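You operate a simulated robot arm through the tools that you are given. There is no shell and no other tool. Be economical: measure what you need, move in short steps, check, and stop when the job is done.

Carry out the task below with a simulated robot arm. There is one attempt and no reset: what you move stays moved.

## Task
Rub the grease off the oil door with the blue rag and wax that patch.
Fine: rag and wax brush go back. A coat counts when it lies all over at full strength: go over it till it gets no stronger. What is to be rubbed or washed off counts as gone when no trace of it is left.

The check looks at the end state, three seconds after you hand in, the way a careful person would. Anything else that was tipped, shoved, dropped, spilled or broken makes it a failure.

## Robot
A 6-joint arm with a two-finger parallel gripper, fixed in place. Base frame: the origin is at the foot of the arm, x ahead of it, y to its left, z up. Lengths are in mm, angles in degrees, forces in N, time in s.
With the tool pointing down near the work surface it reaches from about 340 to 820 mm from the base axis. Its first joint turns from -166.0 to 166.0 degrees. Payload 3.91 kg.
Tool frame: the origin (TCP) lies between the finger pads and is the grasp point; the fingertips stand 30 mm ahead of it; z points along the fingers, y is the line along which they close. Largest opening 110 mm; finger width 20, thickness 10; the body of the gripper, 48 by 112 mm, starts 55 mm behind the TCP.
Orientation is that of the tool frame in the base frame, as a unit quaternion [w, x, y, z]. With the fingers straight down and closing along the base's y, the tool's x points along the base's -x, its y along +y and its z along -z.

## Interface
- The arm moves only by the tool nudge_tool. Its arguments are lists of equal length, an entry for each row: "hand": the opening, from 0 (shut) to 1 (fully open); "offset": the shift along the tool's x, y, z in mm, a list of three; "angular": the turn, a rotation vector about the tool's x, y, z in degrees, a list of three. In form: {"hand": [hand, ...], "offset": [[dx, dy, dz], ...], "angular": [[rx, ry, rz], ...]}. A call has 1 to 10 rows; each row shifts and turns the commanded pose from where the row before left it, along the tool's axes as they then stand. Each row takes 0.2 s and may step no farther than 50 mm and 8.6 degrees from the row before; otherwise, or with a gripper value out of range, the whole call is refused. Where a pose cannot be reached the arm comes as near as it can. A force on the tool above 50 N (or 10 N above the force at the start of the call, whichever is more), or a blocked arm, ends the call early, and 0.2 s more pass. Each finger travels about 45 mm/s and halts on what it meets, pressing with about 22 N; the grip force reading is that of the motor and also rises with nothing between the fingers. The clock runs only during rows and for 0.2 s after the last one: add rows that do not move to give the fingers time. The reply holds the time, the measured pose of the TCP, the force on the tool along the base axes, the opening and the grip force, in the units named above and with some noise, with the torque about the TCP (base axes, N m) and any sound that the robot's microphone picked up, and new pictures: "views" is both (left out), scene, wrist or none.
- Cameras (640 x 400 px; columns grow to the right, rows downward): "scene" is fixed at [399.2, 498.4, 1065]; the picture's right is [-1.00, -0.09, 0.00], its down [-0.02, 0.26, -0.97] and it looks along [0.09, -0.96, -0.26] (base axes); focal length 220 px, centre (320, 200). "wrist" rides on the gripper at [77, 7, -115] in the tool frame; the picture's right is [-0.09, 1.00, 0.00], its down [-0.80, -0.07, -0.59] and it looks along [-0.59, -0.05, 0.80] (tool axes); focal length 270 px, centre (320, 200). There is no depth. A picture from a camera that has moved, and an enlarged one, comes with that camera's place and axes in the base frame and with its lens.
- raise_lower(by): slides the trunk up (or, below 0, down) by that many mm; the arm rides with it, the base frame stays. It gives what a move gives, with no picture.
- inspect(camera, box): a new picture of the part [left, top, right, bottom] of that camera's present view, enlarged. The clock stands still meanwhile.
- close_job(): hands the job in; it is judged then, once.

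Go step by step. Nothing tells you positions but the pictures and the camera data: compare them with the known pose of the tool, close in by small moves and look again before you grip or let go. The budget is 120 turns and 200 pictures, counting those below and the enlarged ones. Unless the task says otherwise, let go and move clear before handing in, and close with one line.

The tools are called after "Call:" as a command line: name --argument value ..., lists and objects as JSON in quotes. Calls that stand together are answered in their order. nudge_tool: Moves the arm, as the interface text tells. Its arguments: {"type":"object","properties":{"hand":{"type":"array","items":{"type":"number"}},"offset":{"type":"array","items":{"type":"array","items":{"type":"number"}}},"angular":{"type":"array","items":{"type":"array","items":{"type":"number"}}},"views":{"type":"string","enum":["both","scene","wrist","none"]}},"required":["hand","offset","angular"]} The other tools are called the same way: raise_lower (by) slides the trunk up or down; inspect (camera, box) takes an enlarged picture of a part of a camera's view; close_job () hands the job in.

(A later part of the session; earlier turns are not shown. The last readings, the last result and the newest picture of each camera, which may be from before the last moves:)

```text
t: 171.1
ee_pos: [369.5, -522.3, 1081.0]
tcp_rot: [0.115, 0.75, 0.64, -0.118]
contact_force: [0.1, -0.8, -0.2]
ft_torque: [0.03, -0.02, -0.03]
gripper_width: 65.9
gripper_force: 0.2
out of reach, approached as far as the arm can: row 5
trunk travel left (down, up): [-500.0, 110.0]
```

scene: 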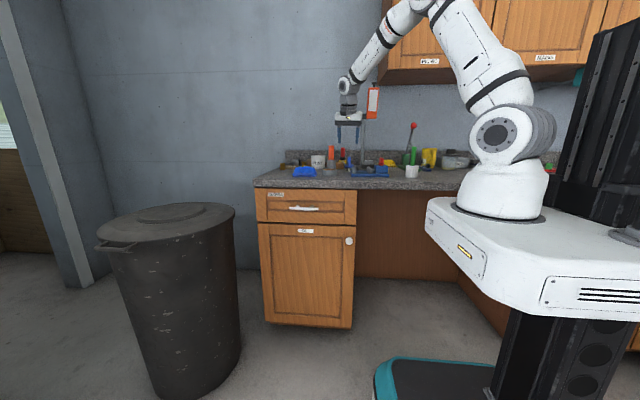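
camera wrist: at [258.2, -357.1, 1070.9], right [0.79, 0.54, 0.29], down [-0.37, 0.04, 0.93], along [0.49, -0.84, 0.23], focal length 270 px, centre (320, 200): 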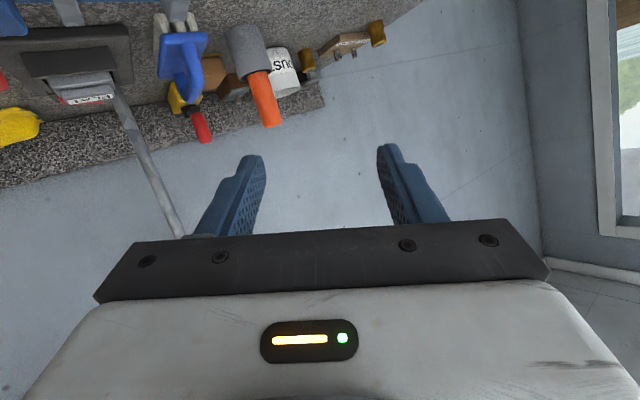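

Call:
nudge_tool --hand '[0.6, 0.6, 0.6, 0.6, 0.6, 0.6, 0.6, 0.6, 0.6, 0.6]' --offset '[[0, 0, 0], [0, 0, 0], [0, 0, 0], [0, 0, 0], [0, 0, 0], [0, 0, 0], [0, 0, 0], [0, 0, 0], [0, 0, 0], [0, 0, 0]]' --angular '[[0, -8.5, 0], [0, -8.5, 0], [0, -8.5, 0], [0, -8.5, 0], [0, -3, 0], [-7.3, 0, -4.4], [-7.3, 0, -4.4], [-7.3, 0, -4.4], [-7.3, 0, -4.4], [0, 0, 0]]' --views "none"

```text
t: 173.3
ee_pos: [369.9, -521.7, 1081.6]
tcp_rot: [0.416, 0.479, 0.736, -0.237]
contact_force: [-0.1, -0.8, -0.8]
ft_torque: [0.02, -0.02, -0.01]
gripper_width: 65.9
gripper_force: 0.1
trunk travel left (down, up): [-500.0, 110.0]
```

Call:
nudge_tool --hand '[0.6, 0.6, 0.6, 0.6, 0.6, 0.6, 0.6, 0.6, 0.6]' --offset '[[0, 0, 0], [0, 0, 0], [0, 0, 0], [0, 0, 0], [0, 0, 0], [0, 0, 0], [0, 0, 0], [0, 0, 0], [0, 0, 0]]' --angular '[[-1.2, 0, -4], [0, 8.5, 0], [0, 8.5, 0], [0, 8.5, 0], [0, 8.5, 0], [0, 8.5, 0], [0, 8.5, 0], [0, 6, 0], [0, 0, 0]]' --views "none"

```text
t: 175.3
ee_pos: [370.8, -522.7, 1082.3]
tcp_rot: [0.002, 0.511, 0.859, -0.001]
contact_force: [-0.3, -0.4, -0.9]
ft_torque: [-0.01, -0.03, -0.03]
gripper_width: 66.1
gripper_force: 0.1
out of reach, approached as far as the arm can: row 3
trunk travel left (down, up): [-500.0, 110.0]
```

The tool is straight down again. I'll turn to heading +x and move above the green brush.

Call:
nudge_tool --hand '[0.6, 0.6, 0.6, 0.6, 0.6, 0.6, 0.6, 0.6, 0.6]' --offset '[[0, 0, -15], [0, 0, -15], [0, 0, -10], [0, 0, 0], [0, 0, 0], [0, 0, 0], [0, 0, 0], [0, 0, 0], [0, 0, 0]]' --angular '[[0, 0, -8.5], [0, 0, -8.5], [0, 0, -8.5], [0, 0, -8.5], [0, 0, -8.5], [0, 0, -8.5], [0, 0, -8.5], [0, 0, -2], [0, 0, 0]]' --views "none"

Call:
nudge_tool --hand '[0.6, 0.6, 0.6, 0.6, 0.6, 0.6, 0.6]' --offset '[[40, 0, 0], [40, 0, 0], [40, -5, 0], [40, -5, 0], [40, -5, 0], [30, -5, 0], [0, 0, 0]]' --angular '[[0, 0, 0], [0, 0, 0], [0, 0, 0], [0, 0, 0], [0, 0, 0], [0, 0, 0], [0, 0, 0]]' --views "both"

```text
t: 177.3
ee_pos: [369.9, -522.2, 1123.6]
tcp_rot: [0.002, -0.002, 1.0, -0.001]
contact_force: [0.5, 0.4, -0.1]
ft_torque: [0.02, -0.02, 0.03]
gripper_width: 65.8
gripper_force: 0.1
trunk travel left (down, up): [-500.0, 110.0]
```

```text
t: 178.9
ee_pos: [140.8, -542.2, 1121.5]
tcp_rot: [0.002, -0.001, 1.0, -0.001]
contact_force: [-0.4, -0.1, 1.1]
ft_torque: [-0.01, 0.01, -0.03]
gripper_width: 65.9
gripper_force: 0.1
trunk travel left (down, up): [-500.0, 110.0]
camera wrist: at [61.7, -534.4, 1235.0], right [0.09, 1.0, 0.0], down [0.8, -0.07, 0.6], along [0.59, -0.05, -0.8], focal length 270 px, centre (320, 200)
```

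scene: 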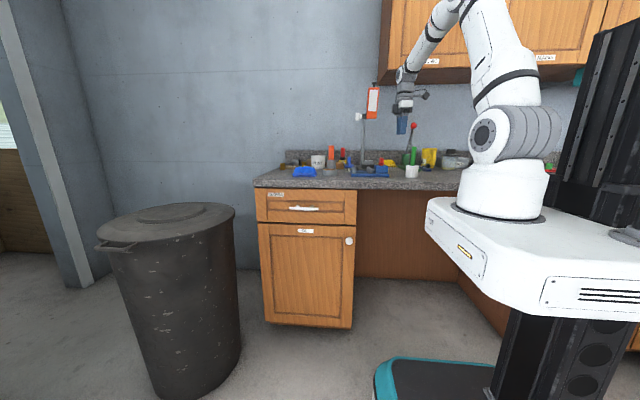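
wrist: 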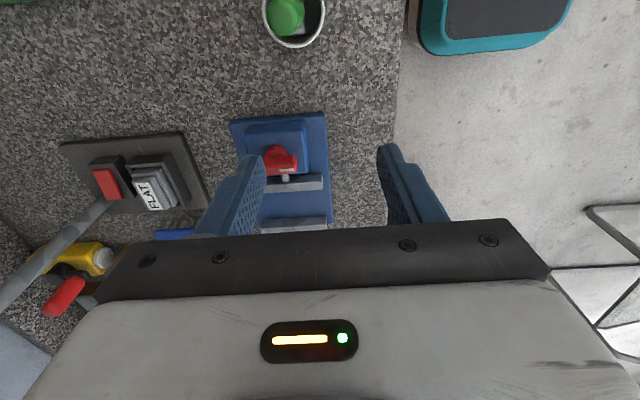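

Call:
nudge_tool --hand '[0.6, 0.6, 0.6]' --offset '[[37, -7, 0], [37, -6, 0], [0, 0, 0]]' --angular '[[0, 0, 0], [0, 0, 0], [0, 0, 0]]' --views "both"

Call:
inspect --camera "scene" --box '[385, 90, 465, 180]'

```text
t: 179.7
ee_pos: [69.1, -555.5, 1121.1]
tcp_rot: [0.002, -0.001, 1.0, -0.002]
contact_force: [0.2, 1.5, -0.2]
ft_torque: [-0.05, -0.03, 0.01]
gripper_width: 66.0
gripper_force: 0.1
trunk travel left (down, up): [-500.0, 110.0]
camera wrist: at [-10.3, -547.2, 1234.8], right [0.09, 1.0, 0.0], down [0.8, -0.07, 0.6], along [0.59, -0.05, -0.8], focal length 270 px, centre (320, 200)
```

scene: 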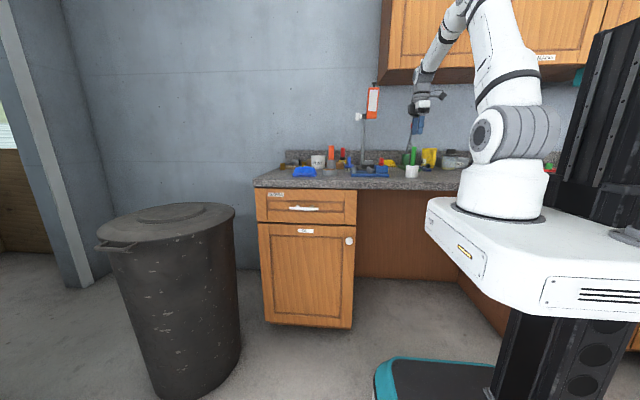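
wrist: 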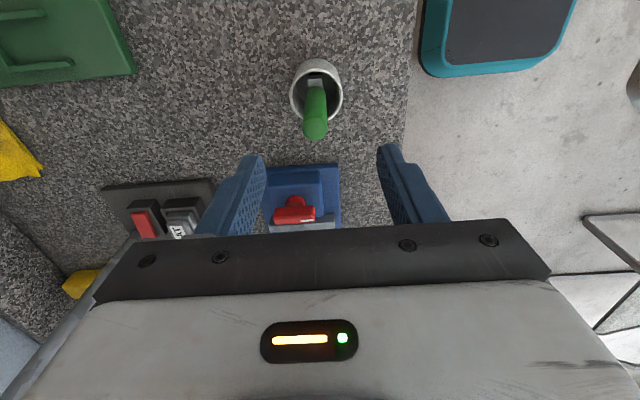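

```text
4.44 times, centred on (425, 135) of scene
camera zoom: at [399.2, 498.4, 1065.0], right [-1.0, -0.09, 0.0], down [-0.02, 0.26, -0.97], along [0.09, -0.96, -0.26], focal length 977 px, centre (-147, 489)
```

zoom: 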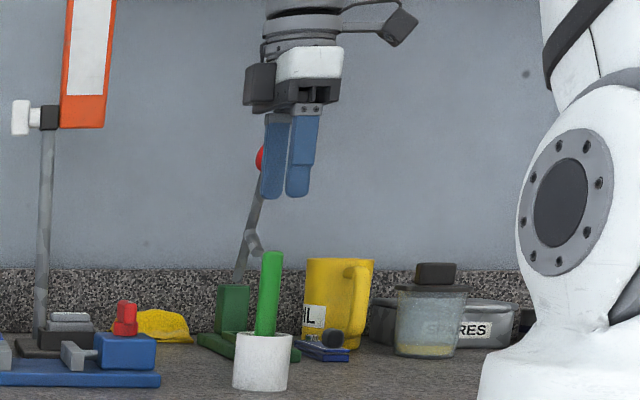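

The handle top is near (66, -556), directly below. I'll descend with the fingers straddling it.

Call:
nudge_tool --hand '[0.6, 0.6, 0.6, 0.6, 0.6]' --offset '[[3, 0, 25], [0, 0, 20], [0, 0, 15], [0, 0, 10], [0, 0, 0]]' --angular '[[0, 0, 0], [0, 0, 0], [0, 0, 0], [0, 0, 0], [0, 0, 0]]' --views "wrist"

Call:
inspect --camera "scene" --box '[385, 90, 465, 180]'

```text
t: 180.9
ee_pos: [63.4, -556.8, 1051.0]
tcp_rot: [0.002, 0.0, 1.0, -0.002]
contact_force: [0.0, -0.4, 0.1]
ft_torque: [0.0, -0.03, 0.0]
gripper_width: 65.9
gripper_force: 0.1
trunk travel left (down, up): [-500.0, 110.0]
camera wrist: at [-14.9, -547.8, 1164.8], right [0.09, 1.0, 0.0], down [0.8, -0.07, 0.6], along [0.59, -0.05, -0.8], focal length 270 px, centre (320, 200)
```

wrist: 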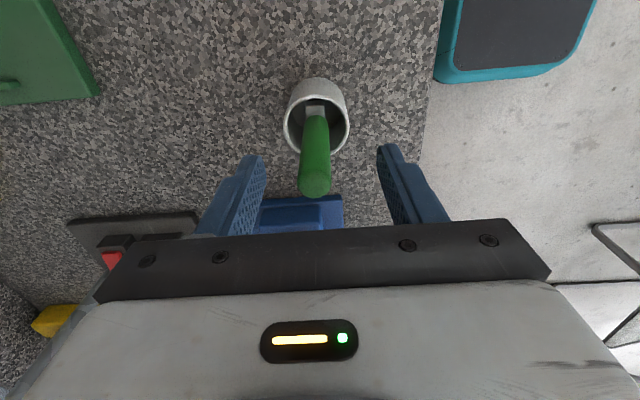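

```text
4.44 times, centred on (425, 135) of scene
camera zoom: at [399.2, 498.4, 1065.0], right [-1.0, -0.09, 0.0], down [-0.02, 0.26, -0.97], along [0.09, -0.96, -0.26], focal length 977 px, centre (-147, 489)
```

zoom: 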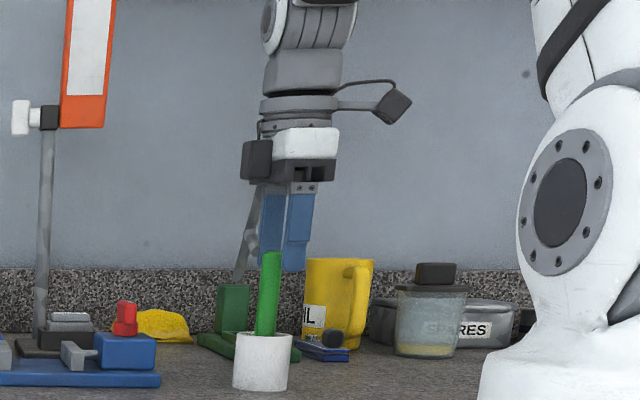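

Call:
nudge_tool --hand '[0.6, 0.6, 0.6, 0.6]' --offset '[[-8, -2, 10], [0, 0, 10], [0, 0, 8], [0, 0, 0]]' --angular '[[0, 0, 0], [0, 0, 0], [0, 0, 0], [0, 0, 0]]' --views "wrist"

Call:
inspect --camera "scene" --box '[395, 120, 445, 180]'

```text
t: 181.9
ee_pos: [72.5, -556.6, 1022.8]
tcp_rot: [0.002, 0.0, 1.0, -0.001]
contact_force: [0.2, 0.0, -0.5]
ft_torque: [-0.03, -0.02, -0.01]
gripper_width: 66.0
gripper_force: 0.0
trunk travel left (down, up): [-500.0, 110.0]
camera wrist: at [-6.6, -549.2, 1136.9], right [0.09, 1.0, 0.0], down [0.8, -0.07, 0.6], along [0.59, -0.05, -0.8], focal length 270 px, centre (320, 200)
```

wrist: 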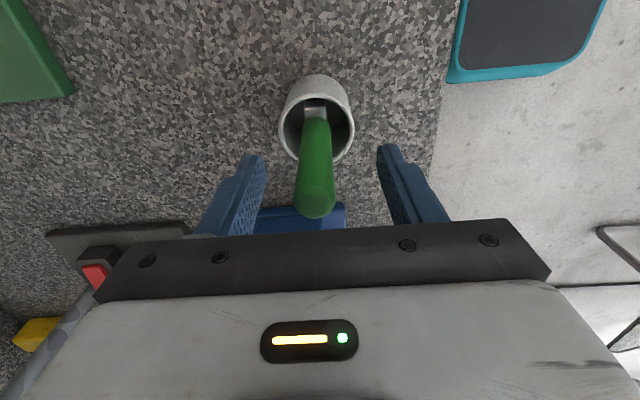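

```text
6.67 times, centred on (420, 150) of scene
camera zoom: at [399.2, 498.4, 1065.0], right [-1.0, -0.09, 0.0], down [-0.02, 0.26, -0.97], along [0.09, -0.96, -0.26], focal length 1465 px, centre (-347, 533)
```

zoom: 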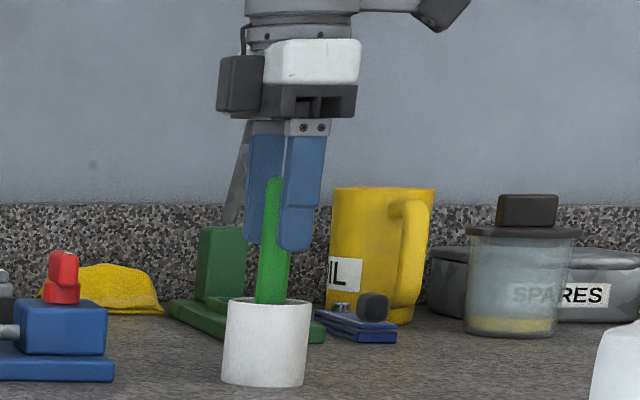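

Call:
nudge_tool --hand '[0.6, 0.3, 0, 0, 0, 0, 0]' --offset '[[-4, -2, 0], [0, 0, 0], [0, 0, 0], [0, 0, 0], [0, 0, 0], [0, 0, 0], [0, 0, 0]]' --angular '[[0, 0, 0], [0, 0, 0], [0, 0, 0], [0, 0, 0], [0, 0, 0], [0, 0, 0], [0, 0, 0]]' --views "wrist"

Call:
inspect --camera "scene" --box '[395, 120, 445, 180]'

```text
t: 183.5
ee_pos: [75.5, -559.7, 1024.3]
tcp_rot: [0.002, -0.001, 1.0, -0.002]
contact_force: [0.3, -0.2, 0.3]
ft_torque: [-0.07, 0.02, 0.02]
gripper_width: 18.6
gripper_force: 21.8
trunk travel left (down, up): [-500.0, 110.0]
camera wrist: at [-2.8, -551.6, 1137.4], right [0.09, 1.0, 0.0], down [0.8, -0.07, 0.6], along [0.59, -0.05, -0.8], focal length 270 px, centre (320, 200)
```

wrist: 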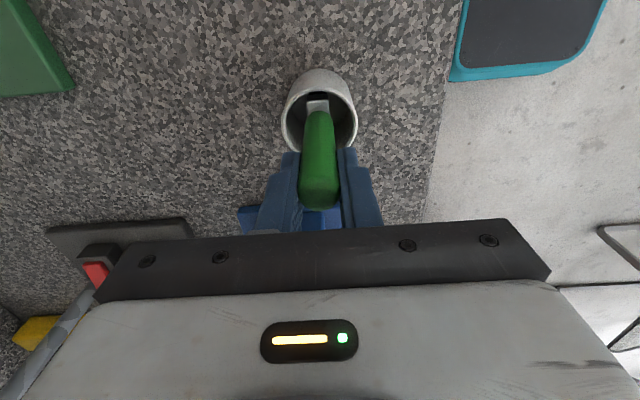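

```text
6.67 times, centred on (420, 150) of scene
camera zoom: at [399.2, 498.4, 1065.0], right [-1.0, -0.09, 0.0], down [-0.02, 0.26, -0.97], along [0.09, -0.96, -0.26], focal length 1465 px, centre (-347, 533)
```

zoom: 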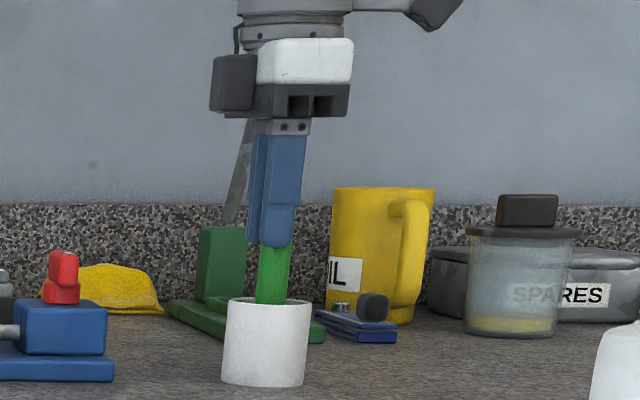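

The brush is gripped at 18.6 mm. I'll lift it straight up.

Call:
nudge_tool --hand '[0, 0, 0, 0, 0, 0, 0]' --offset '[[0, 0, -8], [0, 0, -18], [0, 0, -24], [0, 0, -25], [0, 0, -25], [0, 0, -20], [0, 0, 0]]' --angular '[[0, 0, 0], [0, 0, 0], [0, 0, 0], [0, 0, 0], [0, 0, 0], [0, 0, 0], [0, 0, 0]]' --views "wrist"

Call:
inspect --camera "scene" --box '[385, 90, 465, 180]'

```text
t: 185.1
ee_pos: [74.8, -561.1, 1143.7]
tcp_rot: [0.002, 0.0, 1.0, -0.001]
contact_force: [-0.3, -0.4, -0.8]
ft_torque: [-0.02, 0.0, -0.01]
gripper_width: 18.8
gripper_force: 22.5
trunk travel left (down, up): [-500.0, 110.0]
camera wrist: at [-3.8, -551.9, 1256.8], right [0.09, 1.0, 0.0], down [0.8, -0.07, 0.6], along [0.59, -0.05, -0.8], focal length 270 px, centre (320, 200)
```

wrist: 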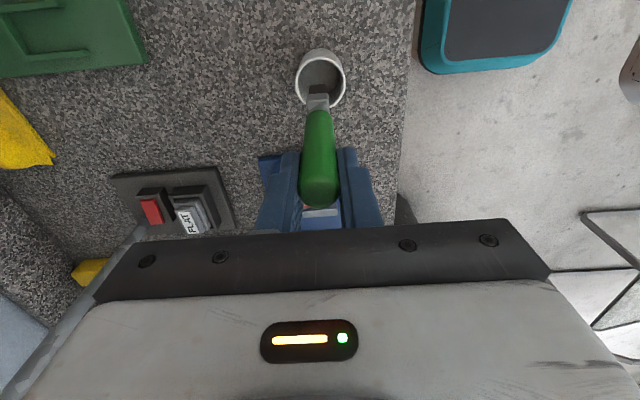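

```text
4.44 times, centred on (425, 135) of scene
camera zoom: at [399.2, 498.4, 1065.0], right [-1.0, -0.09, 0.0], down [-0.02, 0.26, -0.97], along [0.09, -0.96, -0.26], focal length 977 px, centre (-147, 489)
```

zoom: 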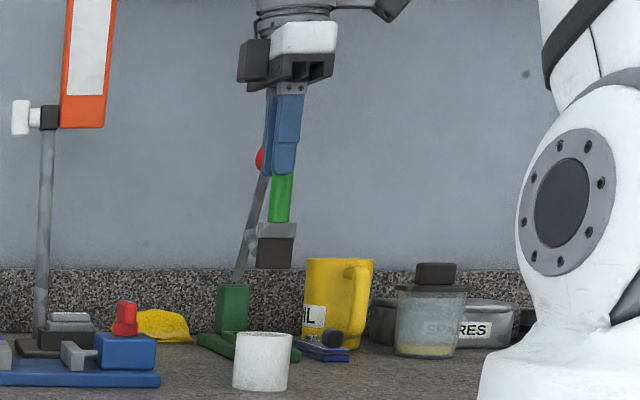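

It is a flat brush with dark bristles, about 41 mm wide. I'll carry it high to above the wax tin at about (452, -597).

Call:
nudge_tool --hand '[0, 0, 0, 0, 0, 0, 0, 0, 0, 0]' --offset '[[-42, 4, 0], [-42, 4, 0], [-42, 4, 0], [-42, 4, 0], [-42, 4, 0], [-42, 0, 0], [-42, 0, 0], [-42, 0, 0], [-40, 0, 0], [0, 0, 0]]' --angular '[[0, 0, 0], [0, 0, 0], [0, 0, 0], [0, 0, 0], [0, 0, 0], [0, 0, 0], [0, 0, 0], [0, 0, 0], [0, 0, 0], [0, 0, 0]]' --views "wrist"

Call:
inspect --camera "scene" --box '[285, 110, 385, 180]'

```text
t: 187.3
ee_pos: [451.6, -540.3, 1148.1]
tcp_rot: [0.002, 0.0, 1.0, -0.003]
contact_force: [-0.4, 0.4, -1.5]
ft_torque: [0.0, 0.02, -0.02]
gripper_width: 18.8
gripper_force: 22.0
trunk travel left (down, up): [-500.0, 110.0]
camera wrist: at [373.2, -531.5, 1261.3], right [0.09, 1.0, 0.0], down [0.8, -0.07, 0.6], along [0.59, -0.06, -0.8], focal length 270 px, centre (320, 200)
```

wrist: 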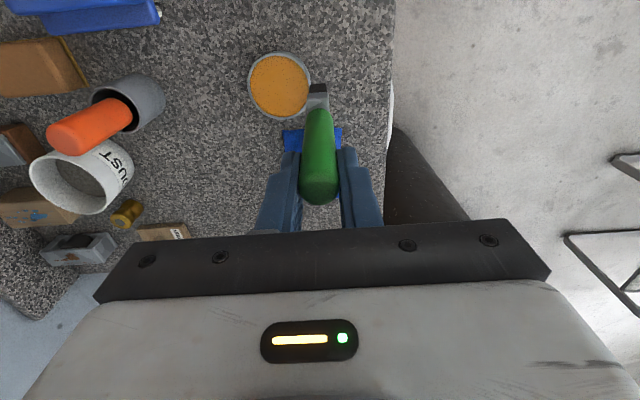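

```text
5.71 times, centred on (335, 145) of scene
camera zoom: at [399.2, 498.4, 1065.0], right [-1.0, -0.09, 0.0], down [-0.02, 0.26, -0.97], along [0.09, -0.96, -0.26], focal length 1256 px, centre (234, 514)
```

zoom: 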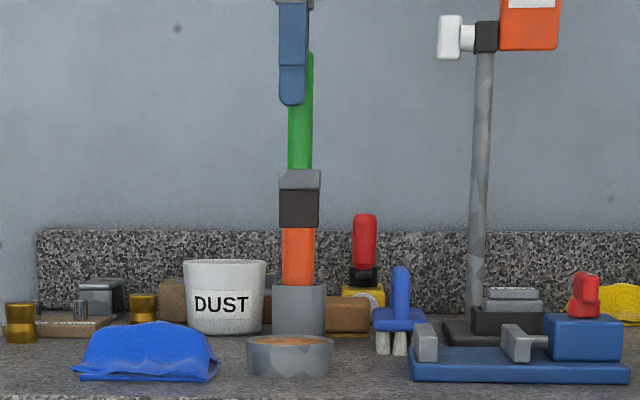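

The bristle tip is about 122 mm below the TCP. I'll move over the tin and lower to just above it.

Call:
nudge_tool --hand '[0, 0, 0, 0, 0, 0]' --offset '[[2, -26, 10], [0, -26, 20], [0, 0, 20], [0, 0, 15], [0, 0, 0], [0, 0, 0]]' --angular '[[0, 0, 0], [0, 0, 0], [0, 0, 0], [0, 0, 0], [0, 0, 0], [0, 0, 0]]' --views "wrist"

Call:
inspect --camera "scene" --box '[305, 135, 355, 185]'

```text
t: 188.7
ee_pos: [448.3, -592.8, 1080.3]
tcp_rot: [0.002, 0.0, 1.0, -0.002]
contact_force: [0.1, -0.8, 0.2]
ft_torque: [-0.03, 0.0, 0.0]
gripper_width: 18.9
gripper_force: 21.9
trunk travel left (down, up): [-500.0, 110.0]
camera wrist: at [370.5, -584.2, 1193.9], right [0.09, 1.0, 0.0], down [0.8, -0.07, 0.6], along [0.59, -0.05, -0.8], focal length 270 px, centre (320, 200)
```

wrist: 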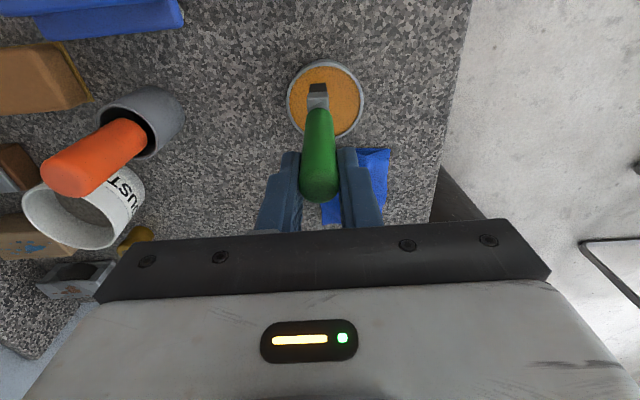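

```text
8.00 times, centred on (330, 160) of scene
camera zoom: at [399.2, 498.4, 1065.0], right [-1.0, -0.09, 0.0], down [-0.02, 0.26, -0.97], along [0.09, -0.96, -0.26], focal length 1758 px, centre (240, 520)
```

zoom: 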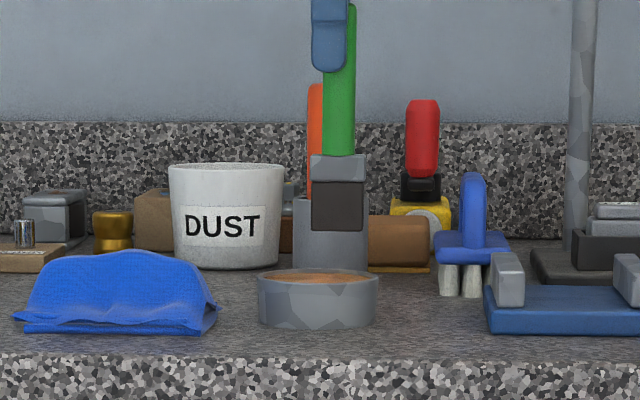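

The bristle tip sits about 12 mm toward -x of the tin's centre because the brush leans ~6° in the grip. I'll correct that and lower it into the wax.

Call:
nudge_tool --hand '[0, 0, 0, 0, 0]' --offset '[[-12, 6, 0], [0, 0, 10], [0, 0, 10], [0, 0, 5], [0, 0, 0]]' --angular '[[0, 0, 0], [0, 0, 0], [0, 0, 0], [0, 0, 0], [0, 0, 0]]' --views "wrist"

Call:
inspect --camera "scene" --box '[305, 135, 355, 185]'

```text
t: 189.9
ee_pos: [460.5, -585.9, 1054.0]
tcp_rot: [0.002, -0.001, 1.0, -0.001]
contact_force: [-0.1, 0.2, -1.1]
ft_torque: [-0.03, -0.02, -0.02]
gripper_width: 18.6
gripper_force: 21.9
trunk travel left (down, up): [-500.0, 110.0]
camera wrist: at [382.4, -577.1, 1168.0], right [0.09, 1.0, 0.0], down [0.8, -0.07, 0.6], along [0.59, -0.05, -0.8], focal length 270 px, centre (320, 200)
```

wrist: 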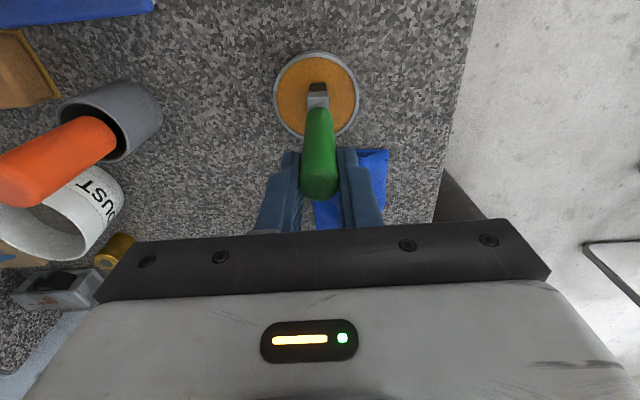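

```text
8.00 times, centred on (330, 160) of scene
camera zoom: at [399.2, 498.4, 1065.0], right [-1.0, -0.09, 0.0], down [-0.02, 0.26, -0.97], along [0.09, -0.96, -0.26], focal length 1758 px, centre (240, 520)
```

zoom: 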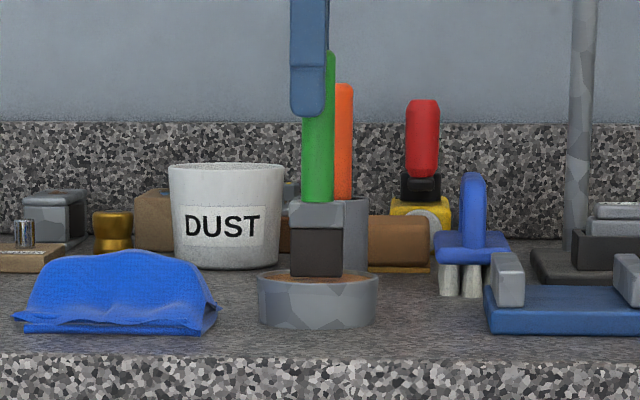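

Call:
nudge_tool --hand '[0, 0, 0, 0, 0]' --offset '[[0, 0, 4], [0, 0, 3], [0, 0, 3], [0, 0, 2], [0, 0, 0]]' --angular '[[0, 0, 0], [0, 0, 0], [0, 0, 0], [0, 0, 0], [0, 0, 0]]' --views "none"

Call:
inspect --camera "scene" --box '[305, 135, 355, 185]'

```text
t: 191.1
ee_pos: [461.1, -584.5, 1043.6]
tcp_rot: [0.003, 0.0, 1.0, -0.004]
contact_force: [-0.1, -2.5, 19.3]
ft_torque: [-0.44, 0.09, -0.02]
gripper_width: 18.8
gripper_force: 21.9
trunk travel left (down, up): [-500.0, 110.0]
```

```text
8.00 times, centred on (330, 160) of scene
camera zoom: at [399.2, 498.4, 1065.0], right [-1.0, -0.09, 0.0], down [-0.02, 0.26, -0.97], along [0.09, -0.96, -0.26], focal length 1758 px, centre (240, 520)
```

zoom: 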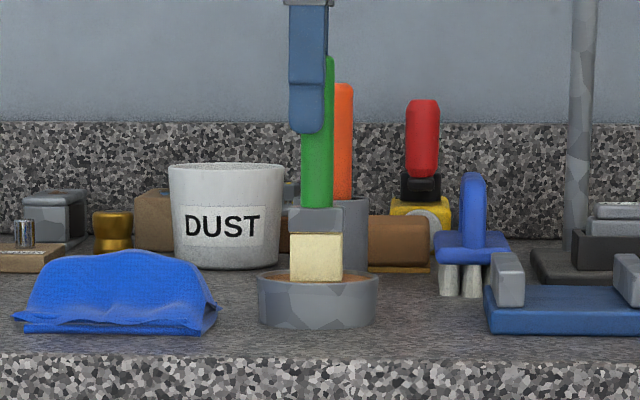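

The bristles turned cream, so they're loaded with wax. I'll lift out, move in front of the counter well back, and turn toward the door.

Call:
nudge_tool --hand '[0, 0, 0, 0, 0, 0, 0, 0, 0, 0]' --offset '[[0, 0, -10], [0, 0, -25], [0, 0, -30], [0, 45, 0], [0, 45, 0], [0, 45, 0], [0, 45, 0], [0, 45, 0], [0, 45, 0], [0, 45, 0]]' --angular '[[0, 0, 0], [0, 0, 0], [0, 0, 0], [0, 0, 0], [0, 0, 0], [0, 0, 0], [0, 0, 0], [0, 0, 0], [0, 0, 0], [0, 0, 0]]' --views "none"

Call:
nudge_tool --hand '[0, 0, 0, 0, 0, 0, 0, 0, 0, 0]' --offset '[[-42, 35, 10], [-42, 0, 10], [-42, 0, 10], [0, 0, 0], [0, 0, 0], [0, 0, 0], [0, 0, 0], [0, 0, 0], [0, 0, 0], [0, 0, 0]]' --angular '[[0, 0, 0], [0, 0, 0], [0, 0, 0], [8, 0, 0], [8, 0, 0], [8, 0, 0], [8, 0, 0], [8, 0, 0], [8, 0, 0], [8, 0, 0]]' --views "none"

Call:
nudge_tool --hand '[0, 0, 0, 0, 0, 0]' --offset '[[0, 0, 0], [0, 0, 0], [0, 0, 0], [0, 0, 0], [0, 0, 0], [0, 0, 0]]' --angular '[[8, 0, 0], [8, 0, 0], [8, 0, 0], [8, 0, 0], [2, 0, 0], [0, 0, 0]]' --views "both"

```text
t: 193.3
ee_pos: [461.6, -268.2, 1103.9]
tcp_rot: [0.002, 0.0, 1.0, -0.002]
contact_force: [0.3, -0.3, 0.5]
ft_torque: [-0.01, -0.02, 0.01]
gripper_width: 19.0
gripper_force: 22.2
trunk travel left (down, up): [-500.0, 110.0]
```

```text
refused: row 1 steps farther than a row can; nothing moved
```

```text
t: 194.7
ee_pos: [461.9, -269.8, 1106.6]
tcp_rot: [0.002, 0.0, 0.956, -0.295]
contact_force: [0.4, 1.0, -0.7]
ft_torque: [-0.01, -0.02, 0.0]
gripper_width: 18.9
gripper_force: 22.2
trunk travel left (down, up): [-500.0, 110.0]
camera wrist: at [383.5, -198.7, 1196.8], right [0.09, 0.82, -0.56], down [0.8, 0.28, 0.53], along [0.59, -0.5, -0.63], focal length 270 px, centre (320, 200)
```

scene: 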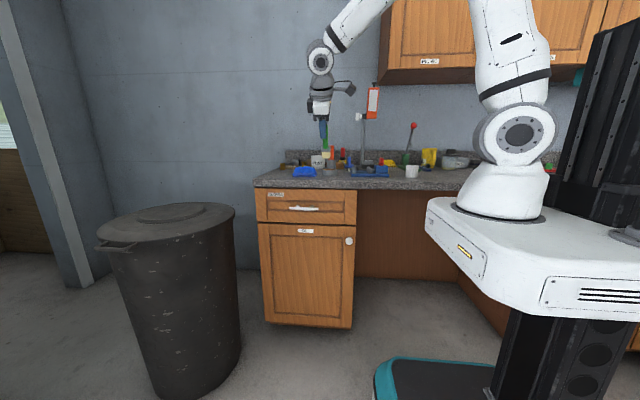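
wrist: 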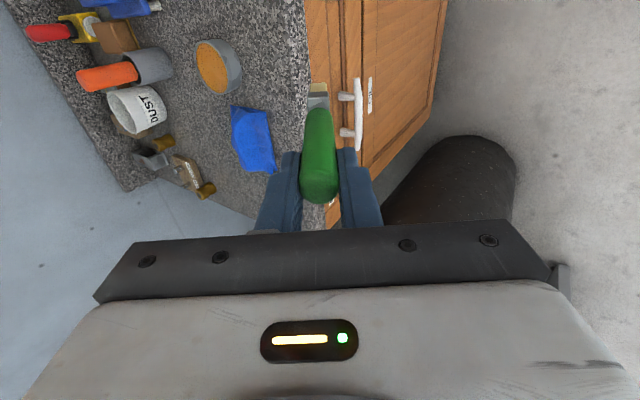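

Call:
nudge_tool --hand '[0, 0, 0, 0, 0, 0, 0, 0, 0, 0]' --offset '[[0, 0, 0], [0, 0, 0], [0, 0, 0], [0, 0, 0], [0, 0, 0], [0, 0, 0], [0, 0, 0], [-42, 15, -12], [-42, 15, -12], [-38, 15, -12]]' --angular '[[8, 0, 0], [8, 0, 0], [8, 0, 0], [8, 0, 0], [8, 0, 0], [8, 0, 0], [8, 0, 0], [0, 0, 0], [0, 0, 0], [0, 0, 0]]' --views "none"

Call:
raise_lower --by -400

Call:
raise_lower --by -90

Call:
nudge_tool --hand '[0]' --offset '[[0, 0, 0]]' --angular '[[0, 0, 0]]' --views "both"

```text
t: 196.9
ee_pos: [585.0, -235.6, 1058.2]
tcp_rot: [-0.001, 0.0, -0.705, 0.709]
contact_force: [-0.2, 0.0, -0.8]
ft_torque: [0.08, -0.02, 0.0]
gripper_width: 19.1
gripper_force: 21.8
trunk travel left (down, up): [-500.0, 110.0]
```

```text
t: 200.8
ee_pos: [584.0, -236.2, 659.2]
tcp_rot: [-0.001, -0.001, -0.707, 0.708]
contact_force: [-0.8, -0.5, -0.5]
ft_torque: [-0.01, -0.02, -0.02]
gripper_width: 18.3
gripper_force: 21.8
trunk travel left (down, up): [-100.0, 510.0]
```

```text
t: 202.0
ee_pos: [583.0, -235.8, 568.6]
tcp_rot: [-0.001, -0.001, -0.706, 0.708]
contact_force: [-0.2, -1.1, -0.6]
ft_torque: [0.04, -0.01, -0.02]
gripper_width: 18.2
gripper_force: 22.2
trunk travel left (down, up): [-10.0, 600.0]
```

```text
t: 202.4
ee_pos: [584.2, -235.5, 569.5]
tcp_rot: [-0.001, -0.002, -0.706, 0.708]
contact_force: [-0.6, -0.3, -0.6]
ft_torque: [0.01, -0.02, 0.01]
gripper_width: 17.7
gripper_force: 22.2
trunk travel left (down, up): [-10.0, 600.0]
camera wrist: at [505.6, -120.3, 562.0], right [0.09, 0.0, -1.0], down [0.8, 0.6, 0.07], along [0.59, -0.8, 0.06], focal length 270 px, centre (320, 200)
```

scene: 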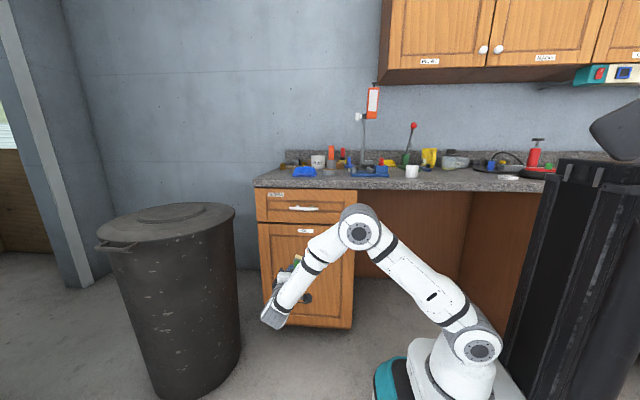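
wrist: 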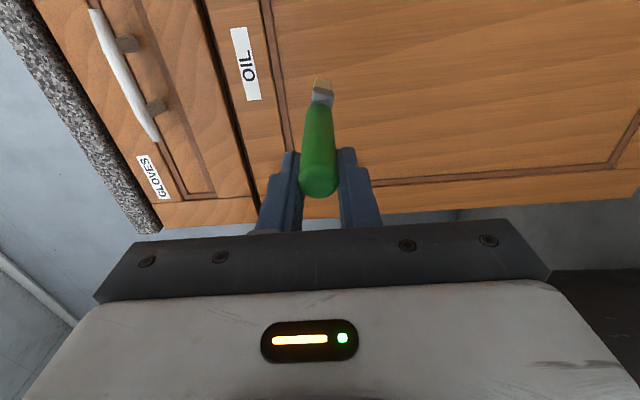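

The brush leans slightly, so I'll compensate 5° and advance toward the patch at the top end of a stroke, then creep to contact.

Call:
nudge_tool --hand '[0, 0, 0, 0, 0]' --offset '[[0, 10, 0], [6, 10, 32], [6, 10, 32], [0, 0, 30], [0, 0, 0]]' --angular '[[0, -5, 0], [0, 0, 0], [0, 0, 0], [0, 0, 0], [0, 0, 0]]' --views "both"

Call:
inspect --camera "scene" --box '[265, 220, 345, 275]'

```text
t: 203.6
ee_pos: [580.5, -331.5, 539.9]
tcp_rot: [-0.034, 0.031, -0.705, 0.708]
contact_force: [0.5, 0.3, -0.1]
ft_torque: [0.03, 0.02, 0.01]
gripper_width: 18.2
gripper_force: 22.3
trunk travel left (down, up): [-10.0, 600.0]
camera wrist: at [492.8, -222.6, 532.9], right [0.09, 0.0, -1.0], down [0.75, 0.66, 0.07], along [0.66, -0.75, 0.06], focal length 270 px, centre (320, 200)
```

scene: 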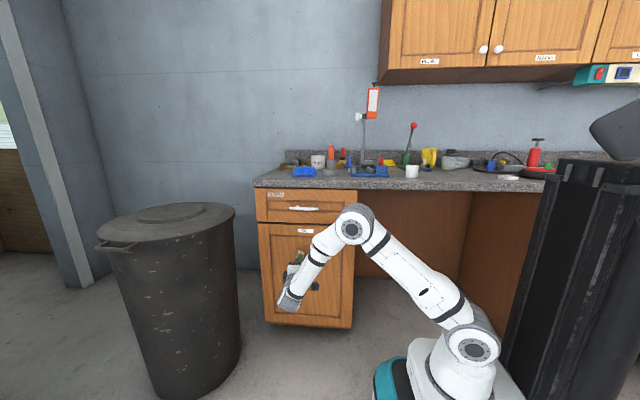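
wrist: 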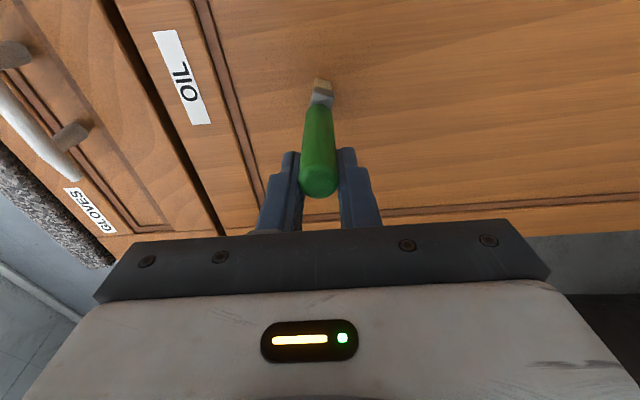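

```text
7.27 times, centred on (305, 248) of scene
camera zoom: at [399.2, 498.4, 1065.0], right [-1.0, -0.09, 0.0], down [-0.02, 0.26, -0.97], along [0.09, -0.96, -0.26], focal length 1598 px, centre (429, -146)
```

zoom: 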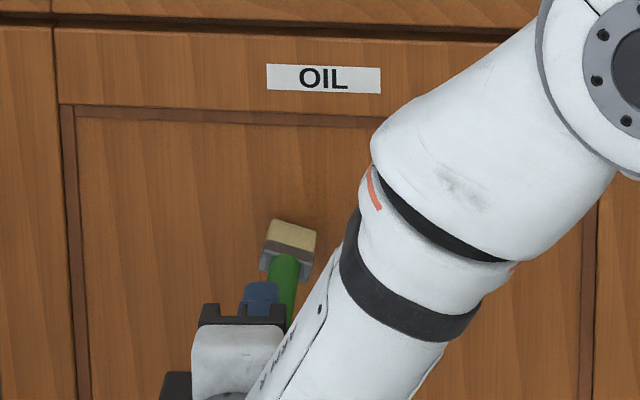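

The bristle tip is right at the patch centre. I'll creep to contact.

Call:
nudge_tool --hand '[0, 0, 0, 0, 0, 0]' --offset '[[0, 0, 3], [0, 0, 2], [0, 0, 2], [0, 0, 1], [0, 0, 1], [0, 0, 0]]' --angular '[[0, 0, 0], [0, 0, 0], [0, 0, 0], [0, 0, 0], [0, 0, 0], [0, 0, 0]]' --views "none"

```text
t: 205.0
ee_pos: [581.9, -339.1, 541.2]
tcp_rot: [-0.033, 0.03, -0.705, 0.708]
contact_force: [1.6, 20.3, 2.7]
ft_torque: [-0.31, 0.04, -0.11]
gripper_width: 17.7
gripper_force: 22.1
trunk travel left (down, up): [-10.0, 600.0]
```

Call:
nudge_tool --hand '[0, 0, 0, 0, 0, 0, 0, 0, 0, 0]' --offset '[[0, 0, -0.7], [0, 11, 0], [0, 11, 0], [0, 11, 0], [0, -11, 0], [0, -11, 0], [0, -11, 0], [0, -11, 0], [0, -11, 0], [0, -11, 0]]' --angular '[[0, 0, 0], [0, 0, 0], [0, 0, 0], [0, 0, 0], [0, 0, 0], [0, 0, 0], [0, 0, 0], [0, 0, 0], [0, 0, 0], [0, 0, 0]]' --views "none"

Call:
inspect --camera "scene" --box '[265, 220, 345, 275]'

```text
t: 207.2
ee_pos: [581.1, -338.1, 573.3]
tcp_rot: [-0.032, 0.03, -0.705, 0.708]
contact_force: [-0.2, 4.1, 0.4]
ft_torque: [0.01, 0.03, -0.19]
gripper_width: 17.8
gripper_force: 22.0
trunk travel left (down, up): [-10.0, 600.0]
```

```text
7.27 times, centred on (305, 248) of scene
camera zoom: at [399.2, 498.4, 1065.0], right [-1.0, -0.09, 0.0], down [-0.02, 0.26, -0.97], along [0.09, -0.96, -0.26], focal length 1598 px, centre (429, -146)
```

zoom: 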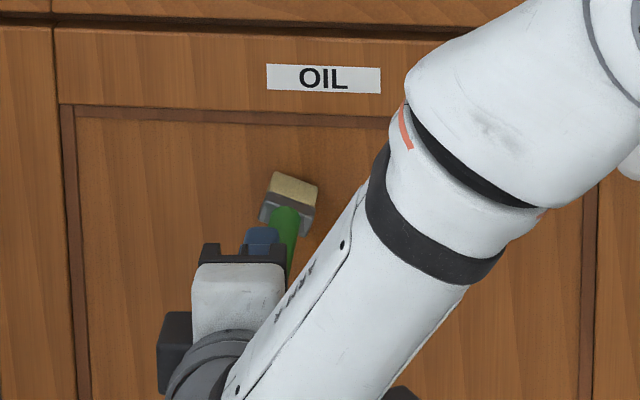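

Call:
nudge_tool --hand '[0, 0, 0, 0]' --offset '[[0, 0, -40], [45, 0, -15], [45, 0, 0], [0, 0, 0]]' --angular '[[0, 0, 0], [0, 0, 0], [0, 0, 0], [0, 0, 0]]' --views "wrist"

Call:
inspect --camera "scene" --box '[280, 232, 340, 272]'

```text
t: 208.2
ee_pos: [486.5, -292.4, 572.4]
tcp_rot: [-0.033, 0.03, -0.705, 0.708]
contact_force: [0.0, 0.2, -0.7]
ft_torque: [0.04, 0.0, -0.03]
gripper_width: 17.6
gripper_force: 22.0
trunk travel left (down, up): [-10.0, 600.0]
camera wrist: at [399.2, -183.4, 565.1], right [0.09, 0.0, -1.0], down [0.75, 0.66, 0.07], along [0.66, -0.75, 0.06], focal length 270 px, centre (320, 200)
```

wrist: 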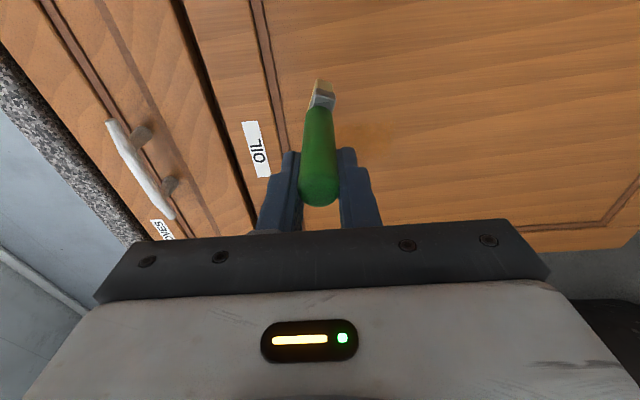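

```text
10.00 times, centred on (310, 252) of scene
camera zoom: at [399.2, 498.4, 1065.0], right [-1.0, -0.09, 0.0], down [-0.02, 0.26, -0.97], along [0.09, -0.96, -0.26], focal length 2198 px, centre (420, -320)
```

zoom: 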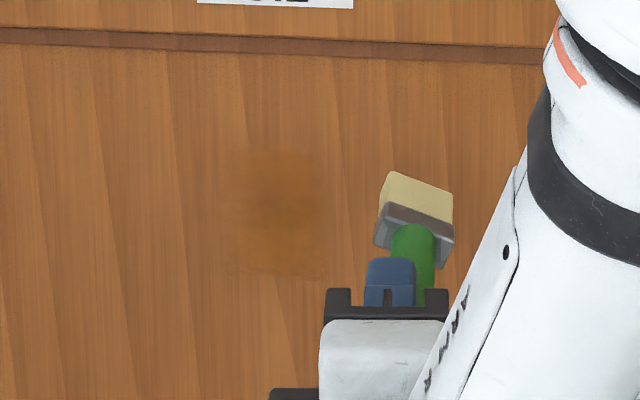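

A light wax coat is appearing on the patch. I'll go on with more strokes, covering further left (+x) as well.

Call:
nudge_tool --hand '[0, 0, 0, 0, 0, 0]' --offset '[[-45, 0, 0], [-45, 0, 10], [-19, 0, 40], [0, 0, 2], [0, 0, 1.5], [0, 0, 0]]' --angular '[[0, 0, 0], [0, 0, 0], [0, 0, 0], [0, 0, 0], [0, 0, 0], [0, 0, 0]]' --views "none"

```text
t: 209.6
ee_pos: [599.0, -337.3, 573.9]
tcp_rot: [-0.032, 0.029, -0.706, 0.707]
contact_force: [0.2, -0.3, -0.2]
ft_torque: [0.02, 0.01, -0.01]
gripper_width: 18.0
gripper_force: 22.2
trunk travel left (down, up): [-10.0, 600.0]
```

Call:
nudge_tool --hand '[0, 0, 0, 0, 0, 0, 0, 0, 0, 0]' --offset '[[0, 0, 1], [0, 0, 0.8], [0, 12, 0], [0, 12, 0], [0, 12, 0], [0, 12, 0], [0, 12, 0], [0, 10, 0], [0, -12, 0], [0, -12, 0]]' --angular '[[0, 0, 0], [0, 0, 0], [0, 0, 0], [0, 0, 0], [0, 0, 0], [0, 0, 0], [0, 0, 0], [0, 0, 0], [0, 0, 0], [0, 0, 0]]' --views "none"

Call:
nudge_tool --hand '[0, 0, 0, 0, 0, 0, 0, 0, 0, 0]' --offset '[[0, -12, 0], [0, -12, 0], [0, -12, 0], [0, -10, 0], [15, 0, 1.3], [0, 12, 0], [0, 12, 0], [0, 12, 0], [0, 12, 0], [0, 12, 0]]' --angular '[[0, 0, 0], [0, 0, 0], [0, 0, 0], [0, 0, 0], [0, 0, 0], [0, 0, 0], [0, 0, 0], [0, 0, 0], [0, 0, 0], [0, 0, 0]]' --views "none"

Call:
nudge_tool --hand '[0, 0, 0, 0, 0, 0, 0, 0, 0, 0]' --offset '[[0, 10, 0], [0, -12, 0], [0, -12, 0], [0, -12, 0], [0, -12, 0], [0, -12, 0], [0, -10, 0], [15, 0, 1.3], [0, 12, 0], [0, 12, 0]]' --angular '[[0, 0, 0], [0, 0, 0], [0, 0, 0], [0, 0, 0], [0, 0, 0], [0, 0, 0], [0, 0, 0], [0, 0, 0], [0, 0, 0], [0, 0, 0]]' --views "none"

```text
t: 211.8
ee_pos: [600.0, -337.0, 527.3]
tcp_rot: [-0.033, 0.03, -0.705, 0.708]
contact_force: [-0.1, 0.2, -1.4]
ft_torque: [0.05, 0.06, 0.0]
gripper_width: 17.8
gripper_force: 21.8
trunk travel left (down, up): [-10.0, 600.0]
```

```text
t: 214.0
ee_pos: [586.0, -340.2, 514.1]
tcp_rot: [-0.033, 0.029, -0.704, 0.708]
contact_force: [-0.5, 17.7, 4.0]
ft_torque: [-0.49, 0.09, -0.33]
gripper_width: 18.0
gripper_force: 21.9
trunk travel left (down, up): [-10.0, 600.0]
```

```text
t: 216.2
ee_pos: [569.3, -342.2, 548.6]
tcp_rot: [-0.033, 0.03, -0.704, 0.708]
contact_force: [-0.7, 19.5, 5.3]
ft_torque: [-0.55, 0.06, -0.33]
gripper_width: 18.0
gripper_force: 22.3
trunk travel left (down, up): [-10.0, 600.0]
```

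Call:
nudge_tool --hand '[0, 0, 0, 0, 0, 0, 0, 0, 0, 0]' --offset '[[0, 12, 0], [0, 12, 0], [0, 12, 0], [0, -12, 0], [0, -12, 0], [0, -12, 0], [0, -12, 0], [0, -12, 0], [0, -10, 0], [0, 0, 0]]' --angular '[[0, 0, 0], [0, 0, 0], [0, 0, 0], [0, 0, 0], [0, 0, 0], [0, 0, 0], [0, 0, 0], [0, 0, 0], [0, 0, 0], [0, 0, 0]]' --views "none"

Call:
nudge_tool --hand '[0, 0, 0, 0]' --offset '[[0, 0, -40], [45, 0, -15], [45, 0, 0], [0, 0, 0]]' --angular '[[0, 0, 0], [0, 0, 0], [0, 0, 0], [0, 0, 0]]' --views "wrist"

Call:
inspect --camera "scene" --box '[280, 232, 340, 272]'

```text
t: 218.4
ee_pos: [570.3, -341.7, 583.3]
tcp_rot: [-0.032, 0.03, -0.704, 0.708]
contact_force: [-0.2, 7.2, -2.4]
ft_torque: [0.15, -0.03, -0.24]
gripper_width: 17.7
gripper_force: 22.1
trunk travel left (down, up): [-10.0, 600.0]
```

```text
t: 219.4
ee_pos: [475.3, -295.5, 583.6]
tcp_rot: [-0.033, 0.031, -0.706, 0.707]
contact_force: [0.8, 0.4, -0.5]
ft_torque: [0.04, 0.0, 0.0]
gripper_width: 18.0
gripper_force: 21.6
trunk travel left (down, up): [-10.0, 600.0]
camera wrist: at [388.0, -186.4, 576.2], right [0.09, 0.0, -1.0], down [0.75, 0.66, 0.07], along [0.66, -0.75, 0.06], focal length 270 px, centre (320, 200)
```

wrist: 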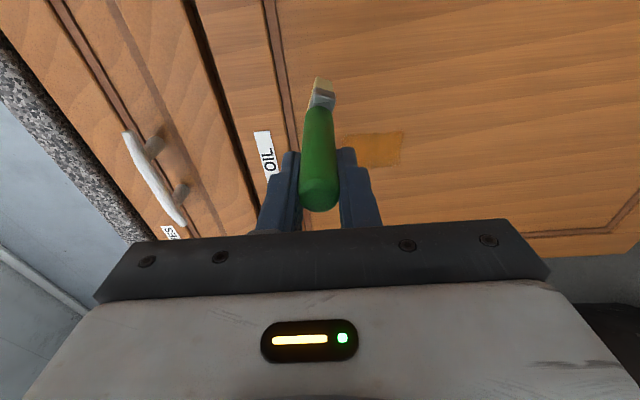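

```text
10.00 times, centred on (310, 252) of scene
camera zoom: at [399.2, 498.4, 1065.0], right [-1.0, -0.09, 0.0], down [-0.02, 0.26, -0.97], along [0.09, -0.96, -0.26], focal length 2198 px, centre (420, -320)
```

zoom: 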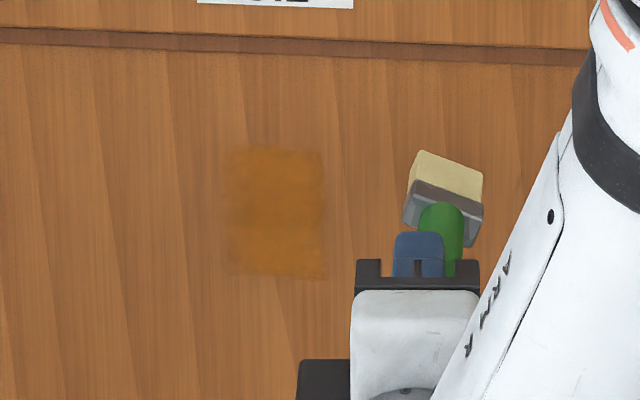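

The coat covers the middle and right of the patch, but the far left strip got no contact. I'll move to larger x and press there.

Call:
nudge_tool --hand '[0, 0, 0, 0, 0, 0, 0]' --offset '[[-46, 5, 0], [-46, 0, 0], [-46, 0, 14], [0, 0, 38], [0, 0, 2], [0, 0, 1.5], [0, 0, 0]]' --angular '[[0, 0, 0], [0, 0, 0], [0, 0, 0], [0, 0, 0], [0, 0, 0], [0, 0, 0], [0, 0, 0]]' --views "none"

Call:
nudge_tool --hand '[0, 0, 0, 0]' --offset '[[0, 0, 1], [0, 0, 1], [0, 0, 1], [0, 0, 0]]' --angular '[[0, 0, 0], [0, 0, 0], [0, 0, 0], [0, 0, 0]]' --views "none"

```text
t: 221.0
ee_pos: [617.2, -340.0, 577.5]
tcp_rot: [-0.033, 0.029, -0.705, 0.708]
contact_force: [0.9, 0.1, -0.9]
ft_torque: [0.04, 0.02, -0.01]
gripper_width: 17.9
gripper_force: 22.0
trunk travel left (down, up): [-10.0, 600.0]
```

```text
t: 222.0
ee_pos: [619.3, -342.2, 577.3]
tcp_rot: [-0.033, 0.031, -0.705, 0.708]
contact_force: [-2.7, 10.3, -2.7]
ft_torque: [0.23, -0.02, -0.43]
gripper_width: 18.2
gripper_force: 22.2
trunk travel left (down, up): [-10.0, 600.0]
```

Call:
nudge_tool --hand '[0, 0, 0, 0, 0, 0, 0, 0, 0, 0]' --offset '[[0, 12, 0.8], [0, 12, 0], [0, 12, 0], [0, 12, 0], [0, 12, 0.3], [0, 12, 0], [0, -12, 0], [0, -12, 0.3], [0, -12, 0], [0, -12, 0]]' --angular '[[0, 0, 0], [0, 0, 0], [0, 0, 0], [0, 0, 0], [0, 0, 0], [0, 0, 0], [0, 0, 0], [0, 0, 0], [0, 0, 0], [0, 0, 0]]' --views "none"

Call:
nudge_tool --hand '[0, 0, 0, 0, 0, 0, 0, 0, 0, 0]' --offset '[[0, -12, 0], [0, -12, 0], [12, 0, 1.5], [0, 12, 0], [0, 12, 0], [0, 12, 0], [0, 12, 0.3], [0, 12, 0], [0, 12, 0], [0, 0, 0]]' --angular '[[0, 0, 0], [0, 0, 0], [0, 0, 0], [0, 0, 0], [0, 0, 0], [0, 0, 0], [0, 0, 0], [0, 0, 0], [0, 0, 0], [0, 0, 0]]' --views "none"

Call:
nudge_tool --hand '[0, 0, 0, 0, 0, 0, 0, 0, 0, 0]' --offset '[[0, -12, 0.3], [0, -12, 0], [0, -12, 0], [0, -12, 0], [0, -12, 0], [0, -12, 0], [12, 0, 1.3], [0, 12, 0], [0, 12, 0], [0, 12, 0]]' --angular '[[0, 0, 0], [0, 0, 0], [0, 0, 0], [0, 0, 0], [0, 0, 0], [0, 0, 0], [0, 0, 0], [0, 0, 0], [0, 0, 0], [0, 0, 0]]' --views "none"

Call:
nudge_tool --hand '[0, 0, 0, 0, 0, 0, 0, 0, 0, 0]' --offset '[[0, 12, 0.3], [0, 12, 0], [0, 12, 0], [0, -12, 0], [0, -12, 0], [0, -12, 0], [0, -12, 0], [0, -12, 0], [0, -12, 0], [0, 0, 0]]' --angular '[[0, 0, 0], [0, 0, 0], [0, 0, 0], [0, 0, 0], [0, 0, 0], [0, 0, 0], [0, 0, 0], [0, 0, 0], [0, 0, 0], [0, 0, 0]]' --views "none"

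```text
t: 224.2
ee_pos: [619.3, -342.6, 553.7]
tcp_rot: [-0.032, 0.03, -0.705, 0.708]
contact_force: [-0.3, 10.2, -3.7]
ft_torque: [0.28, -0.06, -0.28]
gripper_width: 18.0
gripper_force: 21.9
trunk travel left (down, up): [-10.0, 600.0]
```

```text
t: 226.4
ee_pos: [605.9, -345.9, 504.9]
tcp_rot: [-0.032, 0.03, -0.705, 0.708]
contact_force: [1.3, 15.5, 3.3]
ft_torque: [-0.33, 0.05, -0.09]
gripper_width: 18.2
gripper_force: 22.6
trunk travel left (down, up): [-10.0, 600.0]
```

```text
t: 228.6
ee_pos: [594.6, -348.7, 542.4]
tcp_rot: [-0.032, 0.03, -0.705, 0.708]
contact_force: [-0.3, 18.7, 4.8]
ft_torque: [-0.46, 0.09, -0.34]
gripper_width: 18.1
gripper_force: 22.0
trunk travel left (down, up): [-10.0, 600.0]
```

```text
t: 230.8
ee_pos: [594.5, -348.4, 578.2]
tcp_rot: [-0.031, 0.03, -0.705, 0.707]
contact_force: [-0.8, 3.0, -0.8]
ft_torque: [0.05, 0.02, -0.12]
gripper_width: 18.1
gripper_force: 21.8
trunk travel left (down, up): [-10.0, 600.0]
```

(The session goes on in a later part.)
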